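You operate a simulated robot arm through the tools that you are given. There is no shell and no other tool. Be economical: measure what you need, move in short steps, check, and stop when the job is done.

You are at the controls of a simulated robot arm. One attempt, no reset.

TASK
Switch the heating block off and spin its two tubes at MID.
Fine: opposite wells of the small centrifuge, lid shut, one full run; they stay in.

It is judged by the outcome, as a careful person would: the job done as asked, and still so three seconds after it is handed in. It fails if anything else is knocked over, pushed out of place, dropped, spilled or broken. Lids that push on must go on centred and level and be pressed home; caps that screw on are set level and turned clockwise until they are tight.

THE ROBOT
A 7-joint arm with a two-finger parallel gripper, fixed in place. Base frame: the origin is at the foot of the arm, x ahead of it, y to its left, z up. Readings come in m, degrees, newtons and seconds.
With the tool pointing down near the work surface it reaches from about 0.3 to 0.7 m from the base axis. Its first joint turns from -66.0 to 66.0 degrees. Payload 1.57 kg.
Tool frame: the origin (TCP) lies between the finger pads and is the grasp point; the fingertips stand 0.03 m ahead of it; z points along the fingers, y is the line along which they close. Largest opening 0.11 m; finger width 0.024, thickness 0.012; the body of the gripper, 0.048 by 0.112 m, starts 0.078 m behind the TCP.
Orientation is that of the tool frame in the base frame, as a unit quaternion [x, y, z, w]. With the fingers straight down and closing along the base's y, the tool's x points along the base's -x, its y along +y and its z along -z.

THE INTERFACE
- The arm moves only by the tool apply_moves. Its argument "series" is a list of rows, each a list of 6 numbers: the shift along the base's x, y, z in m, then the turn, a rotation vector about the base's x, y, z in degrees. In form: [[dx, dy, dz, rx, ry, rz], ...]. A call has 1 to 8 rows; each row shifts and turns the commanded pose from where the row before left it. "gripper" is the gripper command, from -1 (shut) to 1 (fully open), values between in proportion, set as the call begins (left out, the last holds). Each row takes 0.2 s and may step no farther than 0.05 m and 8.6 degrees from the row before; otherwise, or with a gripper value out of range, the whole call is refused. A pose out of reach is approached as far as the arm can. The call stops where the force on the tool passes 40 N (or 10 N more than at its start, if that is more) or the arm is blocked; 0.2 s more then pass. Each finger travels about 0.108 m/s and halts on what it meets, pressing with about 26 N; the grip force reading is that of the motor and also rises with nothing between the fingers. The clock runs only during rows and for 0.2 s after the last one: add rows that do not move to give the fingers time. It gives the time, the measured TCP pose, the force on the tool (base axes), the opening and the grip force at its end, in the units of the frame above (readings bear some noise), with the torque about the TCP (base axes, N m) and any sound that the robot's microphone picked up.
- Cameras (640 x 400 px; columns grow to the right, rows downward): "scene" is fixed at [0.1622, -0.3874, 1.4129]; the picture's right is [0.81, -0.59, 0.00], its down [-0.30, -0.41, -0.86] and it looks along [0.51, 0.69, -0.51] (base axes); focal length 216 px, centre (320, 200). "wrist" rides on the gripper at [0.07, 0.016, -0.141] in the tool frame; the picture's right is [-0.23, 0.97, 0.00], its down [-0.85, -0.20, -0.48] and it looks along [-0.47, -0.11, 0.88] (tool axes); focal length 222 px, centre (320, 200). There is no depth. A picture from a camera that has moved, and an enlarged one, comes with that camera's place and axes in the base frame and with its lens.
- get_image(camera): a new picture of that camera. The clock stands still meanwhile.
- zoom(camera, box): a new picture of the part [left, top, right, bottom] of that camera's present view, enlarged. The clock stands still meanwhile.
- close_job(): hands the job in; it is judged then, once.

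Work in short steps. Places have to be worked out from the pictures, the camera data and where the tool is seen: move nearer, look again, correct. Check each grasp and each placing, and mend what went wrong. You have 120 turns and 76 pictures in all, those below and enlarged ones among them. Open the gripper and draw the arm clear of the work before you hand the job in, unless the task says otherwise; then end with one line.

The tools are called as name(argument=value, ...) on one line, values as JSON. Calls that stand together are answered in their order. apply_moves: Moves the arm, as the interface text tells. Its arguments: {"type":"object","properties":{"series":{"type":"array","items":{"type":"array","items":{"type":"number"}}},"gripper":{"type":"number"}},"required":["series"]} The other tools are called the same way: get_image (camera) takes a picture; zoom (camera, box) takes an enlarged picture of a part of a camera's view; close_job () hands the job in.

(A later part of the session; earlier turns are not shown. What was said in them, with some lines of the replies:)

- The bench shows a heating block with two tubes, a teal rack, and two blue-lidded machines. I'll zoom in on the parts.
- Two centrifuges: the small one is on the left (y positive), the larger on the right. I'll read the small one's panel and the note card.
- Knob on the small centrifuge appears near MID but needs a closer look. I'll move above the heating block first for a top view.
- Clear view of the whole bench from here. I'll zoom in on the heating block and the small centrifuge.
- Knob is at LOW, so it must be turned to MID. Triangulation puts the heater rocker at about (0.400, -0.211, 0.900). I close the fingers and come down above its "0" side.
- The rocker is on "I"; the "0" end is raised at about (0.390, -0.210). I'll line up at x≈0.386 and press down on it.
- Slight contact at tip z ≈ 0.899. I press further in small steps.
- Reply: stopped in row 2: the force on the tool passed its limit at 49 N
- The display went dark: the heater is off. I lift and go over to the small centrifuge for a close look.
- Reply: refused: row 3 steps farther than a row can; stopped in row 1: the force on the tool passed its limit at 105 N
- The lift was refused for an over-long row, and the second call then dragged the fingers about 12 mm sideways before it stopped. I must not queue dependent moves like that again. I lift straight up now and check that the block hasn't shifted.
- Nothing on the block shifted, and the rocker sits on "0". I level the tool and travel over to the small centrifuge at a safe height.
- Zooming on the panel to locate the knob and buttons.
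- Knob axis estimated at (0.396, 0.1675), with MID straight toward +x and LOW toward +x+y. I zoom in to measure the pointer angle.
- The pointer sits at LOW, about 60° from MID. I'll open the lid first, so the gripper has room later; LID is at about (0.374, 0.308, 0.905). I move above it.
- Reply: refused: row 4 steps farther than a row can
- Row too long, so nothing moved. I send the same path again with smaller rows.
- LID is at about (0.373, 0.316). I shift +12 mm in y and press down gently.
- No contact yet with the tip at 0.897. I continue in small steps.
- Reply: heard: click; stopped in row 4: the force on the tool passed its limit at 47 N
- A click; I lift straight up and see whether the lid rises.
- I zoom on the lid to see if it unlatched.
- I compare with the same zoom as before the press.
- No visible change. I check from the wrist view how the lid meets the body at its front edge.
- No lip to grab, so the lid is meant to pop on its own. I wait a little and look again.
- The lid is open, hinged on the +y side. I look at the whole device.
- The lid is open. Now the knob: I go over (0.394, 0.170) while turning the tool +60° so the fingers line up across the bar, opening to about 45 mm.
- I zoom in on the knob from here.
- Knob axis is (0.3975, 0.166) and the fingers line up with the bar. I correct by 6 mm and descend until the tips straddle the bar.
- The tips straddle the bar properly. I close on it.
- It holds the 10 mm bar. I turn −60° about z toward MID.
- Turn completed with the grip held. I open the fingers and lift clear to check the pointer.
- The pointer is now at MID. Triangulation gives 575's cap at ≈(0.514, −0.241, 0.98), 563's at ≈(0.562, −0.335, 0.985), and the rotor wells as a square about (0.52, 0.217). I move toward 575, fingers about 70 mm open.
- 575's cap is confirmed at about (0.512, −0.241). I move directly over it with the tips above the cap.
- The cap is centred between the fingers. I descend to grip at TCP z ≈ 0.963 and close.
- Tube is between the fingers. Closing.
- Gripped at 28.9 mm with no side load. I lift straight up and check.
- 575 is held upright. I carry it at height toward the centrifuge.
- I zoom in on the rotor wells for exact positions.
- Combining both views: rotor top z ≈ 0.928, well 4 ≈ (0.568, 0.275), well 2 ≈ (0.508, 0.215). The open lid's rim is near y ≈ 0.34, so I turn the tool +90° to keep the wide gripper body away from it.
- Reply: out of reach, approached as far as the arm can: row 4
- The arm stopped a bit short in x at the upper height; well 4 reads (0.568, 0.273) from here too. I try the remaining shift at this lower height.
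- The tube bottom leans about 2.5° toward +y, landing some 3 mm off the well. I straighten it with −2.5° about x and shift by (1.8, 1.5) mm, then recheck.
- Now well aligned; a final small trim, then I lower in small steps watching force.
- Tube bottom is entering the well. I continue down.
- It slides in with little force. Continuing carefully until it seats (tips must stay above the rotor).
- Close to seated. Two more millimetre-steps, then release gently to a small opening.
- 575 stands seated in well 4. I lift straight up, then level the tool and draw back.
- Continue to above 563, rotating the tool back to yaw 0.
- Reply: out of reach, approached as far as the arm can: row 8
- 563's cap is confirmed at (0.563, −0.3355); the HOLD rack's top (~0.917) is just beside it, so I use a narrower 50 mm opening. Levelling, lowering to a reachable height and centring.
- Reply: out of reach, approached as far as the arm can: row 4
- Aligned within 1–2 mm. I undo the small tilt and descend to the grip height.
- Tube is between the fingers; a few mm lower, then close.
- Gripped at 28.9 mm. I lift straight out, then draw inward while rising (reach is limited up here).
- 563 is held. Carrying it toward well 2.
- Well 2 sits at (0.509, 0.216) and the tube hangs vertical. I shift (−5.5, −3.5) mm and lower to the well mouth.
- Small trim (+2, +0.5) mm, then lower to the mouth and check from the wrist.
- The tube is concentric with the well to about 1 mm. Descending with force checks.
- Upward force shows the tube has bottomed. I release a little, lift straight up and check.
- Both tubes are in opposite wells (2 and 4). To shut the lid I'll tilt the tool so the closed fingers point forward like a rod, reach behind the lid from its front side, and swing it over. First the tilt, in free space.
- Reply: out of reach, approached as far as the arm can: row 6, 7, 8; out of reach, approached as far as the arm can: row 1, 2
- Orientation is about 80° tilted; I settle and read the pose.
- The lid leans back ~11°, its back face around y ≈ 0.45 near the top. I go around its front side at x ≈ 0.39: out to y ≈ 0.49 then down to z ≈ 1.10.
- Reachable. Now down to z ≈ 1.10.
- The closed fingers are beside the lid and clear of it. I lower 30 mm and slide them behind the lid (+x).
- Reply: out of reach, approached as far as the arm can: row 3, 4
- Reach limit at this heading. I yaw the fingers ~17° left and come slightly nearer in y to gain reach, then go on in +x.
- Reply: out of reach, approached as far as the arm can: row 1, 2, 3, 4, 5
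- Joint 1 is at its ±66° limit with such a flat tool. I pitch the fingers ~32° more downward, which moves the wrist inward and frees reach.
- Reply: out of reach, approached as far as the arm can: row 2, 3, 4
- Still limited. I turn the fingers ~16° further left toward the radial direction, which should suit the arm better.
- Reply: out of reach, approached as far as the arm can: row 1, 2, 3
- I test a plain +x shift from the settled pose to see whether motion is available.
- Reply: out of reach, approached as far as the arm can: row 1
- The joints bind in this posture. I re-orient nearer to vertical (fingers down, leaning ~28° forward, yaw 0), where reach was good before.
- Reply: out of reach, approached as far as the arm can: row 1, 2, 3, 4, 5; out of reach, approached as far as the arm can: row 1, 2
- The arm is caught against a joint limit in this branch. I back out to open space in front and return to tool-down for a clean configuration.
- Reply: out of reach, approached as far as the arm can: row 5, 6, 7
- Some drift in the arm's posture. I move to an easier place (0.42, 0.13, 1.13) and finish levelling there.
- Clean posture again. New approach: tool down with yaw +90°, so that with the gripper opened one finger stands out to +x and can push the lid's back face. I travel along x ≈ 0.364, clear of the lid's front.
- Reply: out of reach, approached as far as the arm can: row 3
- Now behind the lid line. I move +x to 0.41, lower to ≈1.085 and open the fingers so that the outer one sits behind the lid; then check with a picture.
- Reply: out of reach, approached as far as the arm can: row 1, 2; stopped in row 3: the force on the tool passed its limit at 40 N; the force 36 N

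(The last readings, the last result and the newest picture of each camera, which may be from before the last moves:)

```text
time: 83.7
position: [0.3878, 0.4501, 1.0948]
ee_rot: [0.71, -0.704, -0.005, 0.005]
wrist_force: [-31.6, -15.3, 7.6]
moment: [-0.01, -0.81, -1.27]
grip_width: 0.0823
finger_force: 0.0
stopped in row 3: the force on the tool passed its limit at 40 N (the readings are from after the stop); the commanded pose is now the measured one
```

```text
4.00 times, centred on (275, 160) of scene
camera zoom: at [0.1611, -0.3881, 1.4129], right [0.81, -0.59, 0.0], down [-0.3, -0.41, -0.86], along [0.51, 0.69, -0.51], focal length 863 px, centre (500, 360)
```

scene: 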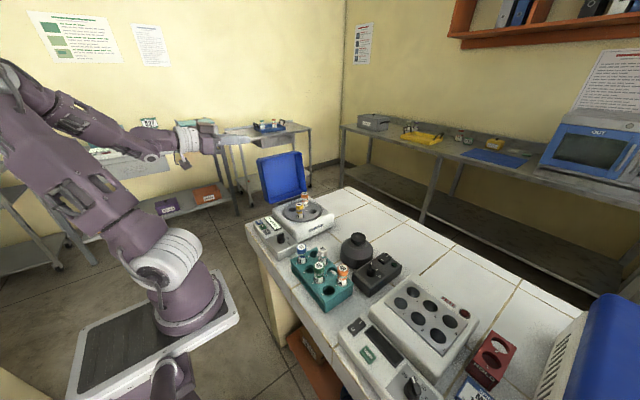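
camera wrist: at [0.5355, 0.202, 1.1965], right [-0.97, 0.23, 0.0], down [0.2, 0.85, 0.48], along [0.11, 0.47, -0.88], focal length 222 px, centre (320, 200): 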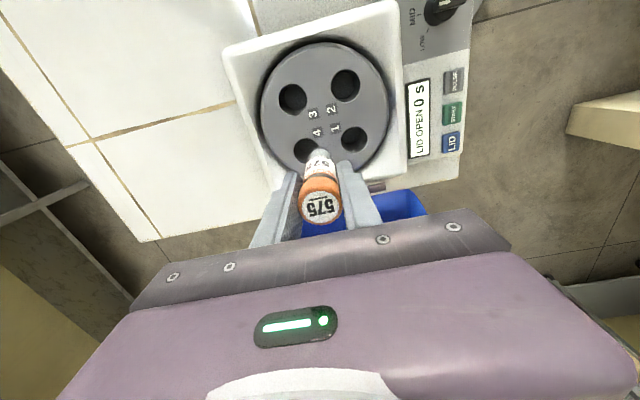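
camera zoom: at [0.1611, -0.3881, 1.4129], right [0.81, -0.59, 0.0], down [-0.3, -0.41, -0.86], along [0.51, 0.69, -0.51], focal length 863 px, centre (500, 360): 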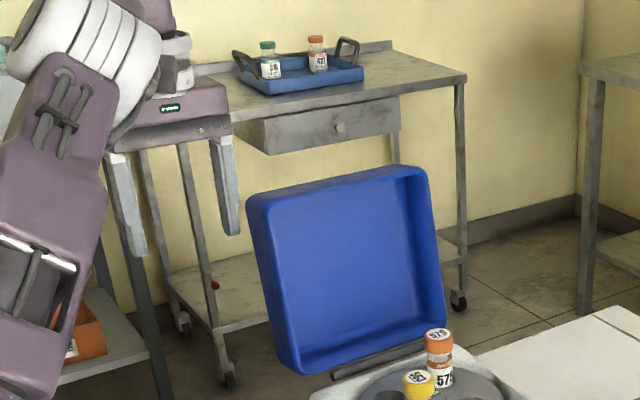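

The spread finger touched the lid's front corner (no harm visible) and reach is poorer in this posture. The flat, forward-pointing posture reached further; I should have simply come nearer in y there. I back off and return to the front.

apply_moves(series=[[-0.015, 0.003, 0, 0, 0, 0], [-0.01, 0, 0.01, 0, 0, 0], [0, -0.02, 0.02, 0, 0, 0], [0, -0.045, 0.01, 0, 0, -8], [0, -0.045, 0, 0, 0, -8], [0, -0.045, 0, 0, 0, -8], [0, -0.045, 0, 0, 0, -8], [0, -0.045, 0, 0, 0, -8]], gripper=-1)

apply_moves(series=[[0.02, -0.04, 0, 0, 0, -8.3], [0.025, -0.03, 0, 0, 0, -8.3], [0.03, -0.01, 0, 0, 0, -8.3], [0.03, 0, 0, 0, 0, -8.3], [0.02, 0, 0, 0, 0, -8.3], [0.01, 0, 0, 0, 0, -8.3], [0, 0, 0, 0, 0, 0]])

```text
time: 85.5
position: [0.3703, 0.2065, 1.132]
ee_rot: [-0.424, 0.905, 0.005, -0.001]
wrist_force: [0.1, -1.1, -0.4]
moment: [0.03, 0.02, 0.0]
grip_width: 0.0
finger_force: 21.2
```

```text
time: 87.1
position: [0.503, 0.1282, 1.1329]
ee_rot: [-0.003, 1.0, 0.004, 0.001]
wrist_force: [-0.5, 0.0, -0.6]
moment: [0.05, -0.03, -0.01]
grip_width: 0.0
finger_force: 21.2
```

Now the tilt again, this time well out from the base so the wrist has room.

apply_moves(series=[[0, 0, 0, 0, -8.5, 0], [0, 0, 0, 0, -8.5, 0], [0, 0, 0, 0, -8.5, 0], [0, 0, 0, 0, -8.5, 0], [0, 0, 0, 0, -8.5, 0], [0, 0, 0, 0, -8.5, 0], [0, 0, 0, 0, -8.5, 0], [0, 0, 0, 0, -8.5, 0]])

```text
time: 88.9
position: [0.5203, 0.1377, 1.1442]
ee_rot: [-0.006, 0.829, 0.001, 0.559]
wrist_force: [0.4, 0.4, 0.4]
moment: [-0.01, 0.0, 0.03]
grip_width: 0.0001
finger_force: 20.9
out of reach, approached as far as the arm can: row 8
```

Tilted ~68°, enough. I go around the lid's front corner keeping away from the inner limit.

apply_moves(series=[[-0.015, 0.035, 0.015, 0, 0, 0], [-0.015, 0.035, 0.015, 0, 0, 0], [-0.025, 0.035, 0.015, 0, 0, 0], [-0.035, 0.03, 0.01, 0, 0, 0], [-0.035, 0.025, 0, 0, 0, 0], [-0.01, 0.04, 0, 0, 0, 0], [0, 0.04, 0, 0, 0, 0], [0, 0, 0, 0, 0, 0]])

```text
time: 90.7
position: [0.3858, 0.3776, 1.1992]
ee_rot: [-0.007, 0.829, 0.001, 0.56]
wrist_force: [-0.6, -0.1, -0.6]
moment: [-0.01, 0.03, -0.02]
grip_width: 0.0001
finger_force: 21.2
```

Good. On to y ≈ 0.475, then down to z ≈ 1.08.

apply_moves(series=[[0, 0.035, 0, 0, 0, 0], [0, 0.035, 0, 0, 0, 0], [0, 0.028, 0, 0, 0, 0], [0, 0, -0.04, 0, 0, 0], [0, 0, -0.04, 0, 0, 0], [0, 0, -0.035, 0, 0, 0], [0, 0, 0, 0, 0, 0]])

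```text
time: 92.3
position: [0.3867, 0.4768, 1.0839]
ee_rot: [-0.006, 0.828, 0.001, 0.56]
wrist_force: [-0.2, -0.5, -0.3]
moment: [0.0, 0.02, -0.02]
grip_width: 0.0001
finger_force: 21.5
```

Reachable. Now slide +x in small steps.

apply_moves(series=[[0.012, -0.004, 0, 0, 0, 0], [0.012, -0.003, 0, 0, 0, 0], [0.01, -0.001, 0, 0, 0, 0], [0, 0, 0, 0, 0, 0]])

```text
time: 93.3
position: [0.4201, 0.4666, 1.0852]
ee_rot: [-0.007, 0.829, 0.002, 0.559]
wrist_force: [0.5, -0.1, -0.1]
moment: [-0.01, 0.04, -0.02]
grip_width: 0.0001
finger_force: 21.3
```

apply_moves(series=[[0.01, 0, 0, 0, 0, 0], [0.01, 0, 0, 0, 0, 0], [0, 0, 0, 0, 0, 0]])

```text
time: 94.1
position: [0.4396, 0.4676, 1.0834]
ee_rot: [-0.007, 0.828, 0.002, 0.56]
wrist_force: [-0.4, -0.3, -0.4]
moment: [0.03, 0.02, -0.01]
grip_width: 0.0001
finger_force: 21.4
```

Tip now overlaps the lid by ~25 mm. A little more, then push −y gently.

apply_moves(series=[[0.01, 0, 0, 0, 0, 0], [0, -0.01, 0, 0, 0, 0], [0, -0.01, 0, 0, 0, 0], [0, -0.01, 0, 0, 0, 0], [0, 0, 0, 0, 0, 0]])

```text
time: 95.3
position: [0.4519, 0.4373, 1.0857]
ee_rot: [-0.006, 0.829, 0.001, 0.559]
wrist_force: [0.1, 2.1, 1.9]
moment: [-0.04, 0.02, -0.05]
grip_width: 0.0
finger_force: 21.0
```

Contact at ~2 N. I keep pushing the lid over.

apply_moves(series=[[0.003, -0.012, 0, 0, 0, 0], [0.003, -0.012, 0, 0, 0, 0], [0.003, -0.012, 0, 0, 0, 0], [0.003, -0.012, 0, 0, 0, 0], [0, 0, 0, 0, 0, 0]])

```text
time: 96.5
position: [0.4627, 0.3896, 1.0861]
ee_rot: [-0.007, 0.828, 0.002, 0.56]
wrist_force: [-1.5, 2.0, 0.6]
moment: [0.0, 0.0, -0.05]
grip_width: 0.0
finger_force: 21.8
```

The lid follows past vertical. I continue along the arc.

apply_moves(series=[[0, -0.015, 0, 0, 0, 0], [0, -0.015, 0, 0, 0, 0], [0, -0.015, 0, 0, 0, 0], [0, -0.015, 0, 0, 0, 0], [0, -0.015, 0, 0, 0, 0], [0, 0, 0, 0, 0, 0]])

zoom(camera="scene", box=[220, 120, 350, 230])

```text
time: 97.9
position: [0.4618, 0.3154, 1.0855]
ee_rot: [-0.007, 0.829, 0.002, 0.56]
wrist_force: [0.0, 0.0, -0.1]
moment: [0.06, 0.0, -0.01]
grip_width: 0.0001
finger_force: 21.2
```

```text
3.64 times, centred on (285, 175) of scene
camera zoom: at [0.1622, -0.3875, 1.4129], right [0.81, -0.59, 0.0], down [-0.3, -0.41, -0.86], along [0.51, 0.69, -0.51], focal length 785 px, centre (447, 291)
```

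zoom: 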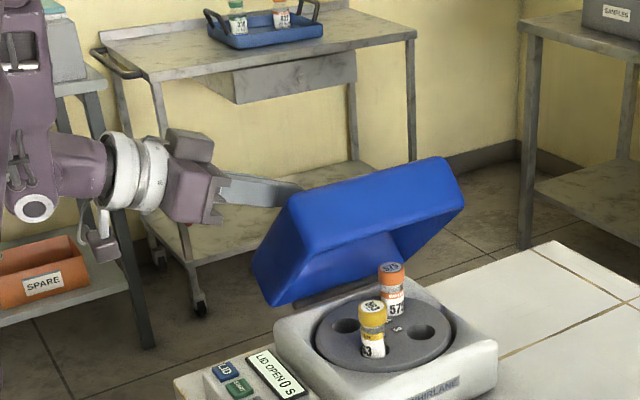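

The lid is closing nicely, about half shut. I follow it over and then down.

apply_moves(series=[[0.005, -0.02, 0, 0, 0, 0], [0.005, -0.02, 0, 0, 0, 0], [0, -0.02, -0.003, 0, 0, 0], [0, -0.015, -0.005, 0, 0, 0], [0, -0.01, -0.008, 0, 0, 0], [0, 0, 0, 0, 0, 0]])

```text
time: 99.3
position: [0.4731, 0.2327, 1.0686]
ee_rot: [-0.006, 0.829, 0.001, 0.56]
wrist_force: [-0.1, 0.0, 0.4]
moment: [0.01, 0.02, 0.02]
grip_width: 0.0
finger_force: 21.7
out of reach, approached as far as the arm can: row 5
```

No load now — the lid seems to have dropped. I move over the free (−y) side of the lid and press down gradually.

apply_moves(series=[[0.02, -0.015, 0.003, 0, 0, 0], [0.02, -0.015, 0, 0, 0, 0], [0.01, 0, -0.008, 0, 0, 0], [0, 0, -0.008, 0, 0, 0], [0, 0, -0.005, 0, 0, 0], [0, 0, -0.005, 0, 0, 0], [0, 0, 0, 0, 0, 0]])

zoom(camera="scene", box=[230, 140, 350, 240])

```text
time: 100.9
position: [0.524, 0.202, 1.0462]
ee_rot: [-0.007, 0.829, 0.001, 0.56]
wrist_force: [1.3, 0.0, 1.5]
moment: [-0.03, -0.01, -0.02]
grip_width: 0.0
finger_force: 21.3
```

```text
4.00 times, centred on (290, 190) of scene
camera zoom: at [0.1622, -0.3875, 1.4129], right [0.81, -0.59, 0.0], down [-0.3, -0.41, -0.86], along [0.51, 0.69, -0.51], focal length 863 px, centre (440, 240)
```

zoom: 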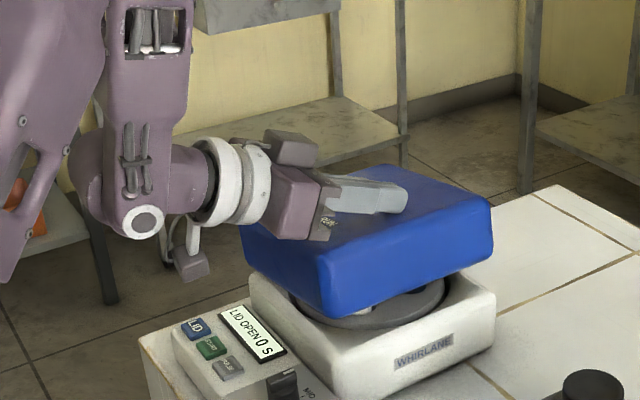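

Lid is almost shut, resting under the fingertips. I press it down in small steps until it latches.

apply_moves(series=[[0, -0.01, -0.004, 0, 0, 0], [0, -0.005, -0.004, 0, 0, 0], [0, 0, -0.004, 0, 0, 0], [0, 0, -0.004, 0, 0, 0], [0, 0, -0.004, 0, 0, 0], [0, 0, 0, 0, 0, 0]])

```text
time: 102.3
position: [0.5226, 0.189, 1.0269]
ee_rot: [-0.006, 0.828, 0.001, 0.56]
wrist_force: [-0.3, -0.6, -0.2]
moment: [-0.02, 0.01, -0.05]
grip_width: 0.0
finger_force: 21.3
```

apply_moves(series=[[0, 0, -0.003, 0, 0, 0], [0, 0, -0.003, 0, 0, 0], [0, 0, -0.003, 0, 0, 0], [0, 0, -0.003, 0, 0, 0], [0, 0, -0.003, 0, 0, 0], [0, 0, -0.003, 0, 0, 0]])

```text
time: 103.4
position: [0.525, 0.1894, 1.0176]
ee_rot: [-0.006, 0.824, 0.003, 0.567]
wrist_force: [-2.1, -1.3, 5.4]
moment: [-0.04, -0.09, 0.0]
grip_width: 0.0
finger_force: 21.4
stopped in row 5: the force on the tool passed its limit at 46 N (the readings are from after the stop); the commanded pose is now the measured one
```

Pressed to 46 N. I lift off slightly and look at the display and lid.

apply_moves(series=[[0, 0, 0.02, 0, 0, 0], [0, 0, 0.04, 0, 0, 0], [0, 0, 0.04, 0, 0, 0], [0, 0, 0, 0, 0, 0]])

zoom(camera="scene", box=[240, 170, 336, 240])

```text
time: 104.4
position: [0.5264, 0.1906, 1.1175]
ee_rot: [-0.006, 0.824, 0.003, 0.566]
wrist_force: [0.2, -0.3, 0.2]
moment: [0.0, -0.02, 0.0]
grip_width: 0.0
finger_force: 21.4
```

```text
5.71 times, centred on (288, 205) of scene
camera zoom: at [0.1622, -0.3874, 1.4129], right [0.81, -0.59, 0.0], down [-0.3, -0.41, -0.86], along [0.51, 0.69, -0.51], focal length 1233 px, centre (503, 171)
```

zoom: 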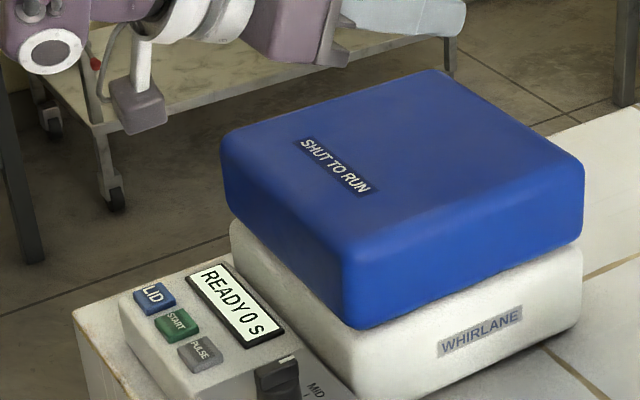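

Display says READY: lid latched. I return the tool to pointing down before pressing START at about (0.374, 0.281).

apply_moves(series=[[0, -0.007, 0.003, 0, 8.5, 0], [0, -0.007, 0.003, 0, 8.5, 0], [0, -0.007, 0.003, 0, 8.5, 0], [0, -0.007, 0.003, 0, 8.5, 0], [0, -0.007, 0, 0, 8.5, 0], [0, -0.007, 0, 0, 8.5, 0], [0, -0.007, 0, 0, 8.5, 0], [0, -0.007, 0, -0.4, 8.5, -0.7]])

```text
time: 106.2
position: [0.5244, 0.1321, 1.1292]
ee_rot: [0.002, 1.0, 0.001, 0.007]
wrist_force: [0.2, -0.3, -0.4]
moment: [0.03, 0.0, 0.03]
grip_width: 0.0
finger_force: 21.0
```

Level again. Move in front of the lid and over START.

apply_moves(series=[[-0.05, 0, 0, 0, 0.8, 0], [-0.049, 0, 0, 0, 0, 0], [-0.049, 0, 0, 0, 0, 0], [-0.0024, 0.0489, 0, 0, 0, 0], [0, 0.05, 0, 0, 0, 0], [0, 0.05, 0, 0, 0, 0], [0, 0, -0.045, 0, 0, 0], [0, 0, -0.045, 0, 0, 0]])

```text
time: 108.0
position: [0.3773, 0.2822, 1.0402]
ee_rot: [0.003, 1.0, 0.001, 0.001]
wrist_force: [-1.2, -0.3, -0.3]
moment: [-0.01, 0.04, 0.02]
grip_width: 0.0
finger_force: 21.4
```

Over START. Descending.

apply_moves(series=[[-0.002, -0.001, -0.045, 0, 0, 0], [0, 0, -0.045, 0, 0, 0], [0, 0, -0.012, 0, 0, 0], [0, 0, 0, 0, 0, 0]])

```text
time: 109.0
position: [0.3745, 0.2808, 0.9388]
ee_rot: [0.003, 1.0, 0.001, 0.002]
wrist_force: [-0.2, 0.3, 0.1]
moment: [0.0, 0.01, -0.01]
grip_width: 0.0003
finger_force: 21.8
```

Position (0.3745, 0.281) is right on START. I press in small steps, as with LID.

apply_moves(series=[[0, 0, -0.006, 0, 0, 0], [0, 0, -0.004, 0, 0, 0], [0, 0, -0.003, 0, 0, 0], [0, 0, -0.003, 0, 0, 0], [0, 0, -0.002, 0, 0, 0], [0, 0, -0.002, 0, 0, 0], [0, 0, -0.002, 0, 0, 0]])

```text
time: 110.4
position: [0.3738, 0.2805, 0.9197]
ee_rot: [0.003, 1.0, 0.002, 0.002]
wrist_force: [-3.6, -4.4, 12.5]
moment: [-0.1, 0.09, 0.02]
grip_width: 0.0002
finger_force: 21.0
heard: click
stopped in row 7: the force on the tool passed its limit at 49 N (the readings are from after the stop); the commanded pose is now the measured one
```

Click. I lift straight up and move back clear, listening for the run.

apply_moves(series=[[0, 0, 0.02, 0, 0, 0], [0, 0, 0.045, 0, 0, 0], [0, 0, 0.045, 0, 0, 0], [0, 0, 0.045, 0, 0, 0], [-0.02, -0.04, 0.02, 0, 0, 0], [-0.01, -0.045, 0, 0, 0, 0], [0, -0.045, 0, 0, 0, 0], [0, 0, 0, 0, 0, 0]])

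zoom(camera="scene", box=[240, 185, 320, 245])

```text
time: 112.2
position: [0.3432, 0.1497, 1.0936]
ee_rot: [0.003, 1.0, 0.002, 0.002]
wrist_force: [-0.7, -0.7, 0.1]
moment: [0.0, -0.02, -0.02]
grip_width: 0.0001
finger_force: 21.1
```

```text
6.67 times, centred on (280, 215) of scene
camera zoom: at [0.1622, -0.3875, 1.4129], right [0.81, -0.59, 0.0], down [-0.3, -0.41, -0.86], along [0.51, 0.69, -0.51], focal length 1439 px, centre (587, 100)
```

zoom: 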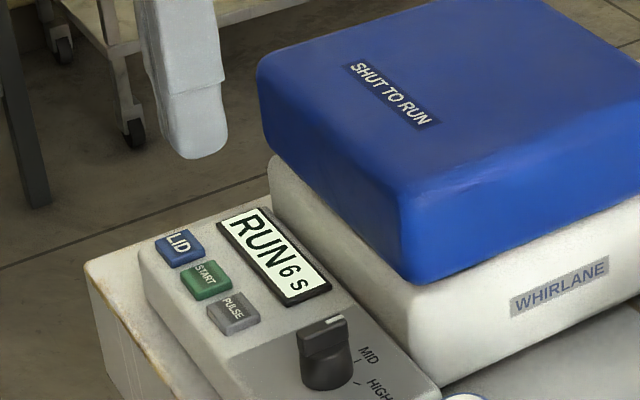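

It's running ("RUN 6 s") at MID with the lid shut. I open the gripper, stay clear and wait for the end of the run.

apply_moves(series=[[0, -0.02, 0.03, 0, 0, 0], [0, 0, 0, 0, 0, 0], [0, 0, 0, 0, 0, 0], [0, 0, 0, 0, 0, 0], [0, 0, 0, 0, 0, 0], [0, 0, 0, 0, 0, 0], [0, 0, 0, 0, 0, 0], [0, 0, 0, 0, 0, 0]], gripper=0.5)

apply_moves(series=[[0, 0, 0, 0, 0, 0], [0, 0, 0, 0, 0, 0], [0, 0, 0, 0, 0, 0], [0, 0, 0, 0, 0, 0], [0, 0, 0, 0, 0, 0], [0, 0, 0, 0, 0, 0], [0, 0, 0, 0, 0, 0], [0, 0, 0, 0, 0, 0]])

apply_moves(series=[[0, 0, 0, 0, 0, 0], [0, 0, 0, 0, 0, 0], [0, 0, 0, 0, 0, 0], [0, 0, 0, 0, 0, 0], [0, 0, 0, 0, 0, 0], [0, 0, 0, 0, 0, 0], [0, 0, 0, 0, 0, 0], [0, 0, 0, 0, 0, 0]])

apply_moves(series=[[0, 0, 0, 0, 0, 0], [0, 0, 0, 0, 0, 0], [0, 0, 0, 0, 0, 0], [0, 0, 0, 0, 0, 0], [0, 0, 0, 0, 0, 0], [0, 0, 0, 0, 0, 0], [0, 0, 0, 0, 0, 0], [0, 0, 0, 0, 0, 0]])

apply_moves(series=[[0, 0, 0, 0, 0, 0], [0, 0, 0, 0, 0, 0], [0, 0, 0, 0, 0, 0], [0, 0, 0, 0, 0, 0], [0, 0, 0, 0, 0, 0], [0, 0, 0, 0, 0, 0], [0, 0, 0, 0, 0, 0], [0, 0, 0, 0, 0, 0]])

apply_moves(series=[[0, 0, 0, 0, 0, 0], [0, 0, 0, 0, 0, 0], [0, 0, 0, 0, 0, 0], [0, 0, 0, 0, 0, 0], [0, 0, 0, 0, 0, 0], [0, 0, 0, 0, 0, 0], [0, 0, 0, 0, 0, 0], [0, 0, 0, 0, 0, 0]])

```text
time: 114.0
position: [0.3448, 0.1314, 1.1214]
ee_rot: [0.003, 1.0, 0.001, 0.002]
wrist_force: [-0.3, 0.0, 0.4]
moment: [0.0, 0.02, 0.02]
grip_width: 0.0822
finger_force: 0.0
```

```text
time: 115.8
position: [0.3455, 0.1314, 1.1215]
ee_rot: [0.003, 1.0, 0.002, 0.001]
wrist_force: [-0.4, -0.3, -0.4]
moment: [-0.02, 0.02, -0.01]
grip_width: 0.0829
finger_force: 0.0
```

```text
time: 117.6
position: [0.3448, 0.1314, 1.1213]
ee_rot: [0.002, 1.0, 0.002, 0.002]
wrist_force: [0.6, 0.4, -1.1]
moment: [0.0, 0.01, 0.03]
grip_width: 0.0824
finger_force: 0.0
```

```text
time: 119.4
position: [0.3451, 0.1318, 1.1224]
ee_rot: [0.003, 1.0, 0.002, 0.001]
wrist_force: [1.2, 0.1, -0.5]
moment: [-0.03, 0.0, -0.03]
grip_width: 0.0825
finger_force: 0.0
```

```text
time: 121.2
position: [0.3447, 0.1305, 1.1216]
ee_rot: [0.003, 1.0, 0.001, 0.002]
wrist_force: [-0.9, 0.5, 0.2]
moment: [0.05, -0.03, 0.0]
grip_width: 0.0825
finger_force: 0.1
```

```text
time: 123.0
position: [0.3444, 0.1316, 1.1214]
ee_rot: [0.002, 1.0, 0.002, 0.001]
wrist_force: [0.2, -0.2, -0.7]
moment: [0.0, 0.0, 0.01]
grip_width: 0.0823
finger_force: 0.1
```

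Eleven seconds have passed since the reading; I use the last picture to confirm the run has finished and the rest of the bench is in order.

zoom(camera="scene", box=[235, 175, 395, 275])

```text
4.00 times, centred on (315, 225) of scene
camera zoom: at [0.1622, -0.3874, 1.4129], right [0.81, -0.59, 0.0], down [-0.3, -0.41, -0.86], along [0.51, 0.69, -0.51], focal length 863 px, centre (340, 100)
```

zoom: 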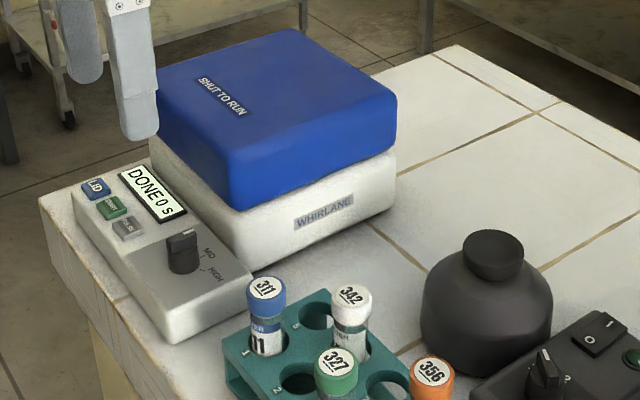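

The display reads "DONE 0 s", the lid is shut, and the arm is clear with the gripper open. Handing in.

close_job()

```text
The job is handed in.
```

The heating block is off, and its two tubes have had one full spin at MID in the small centrifuge: 575 in well 4 and 563 in the opposite well 2, both left inside with the lid shut and the display reading DONE.
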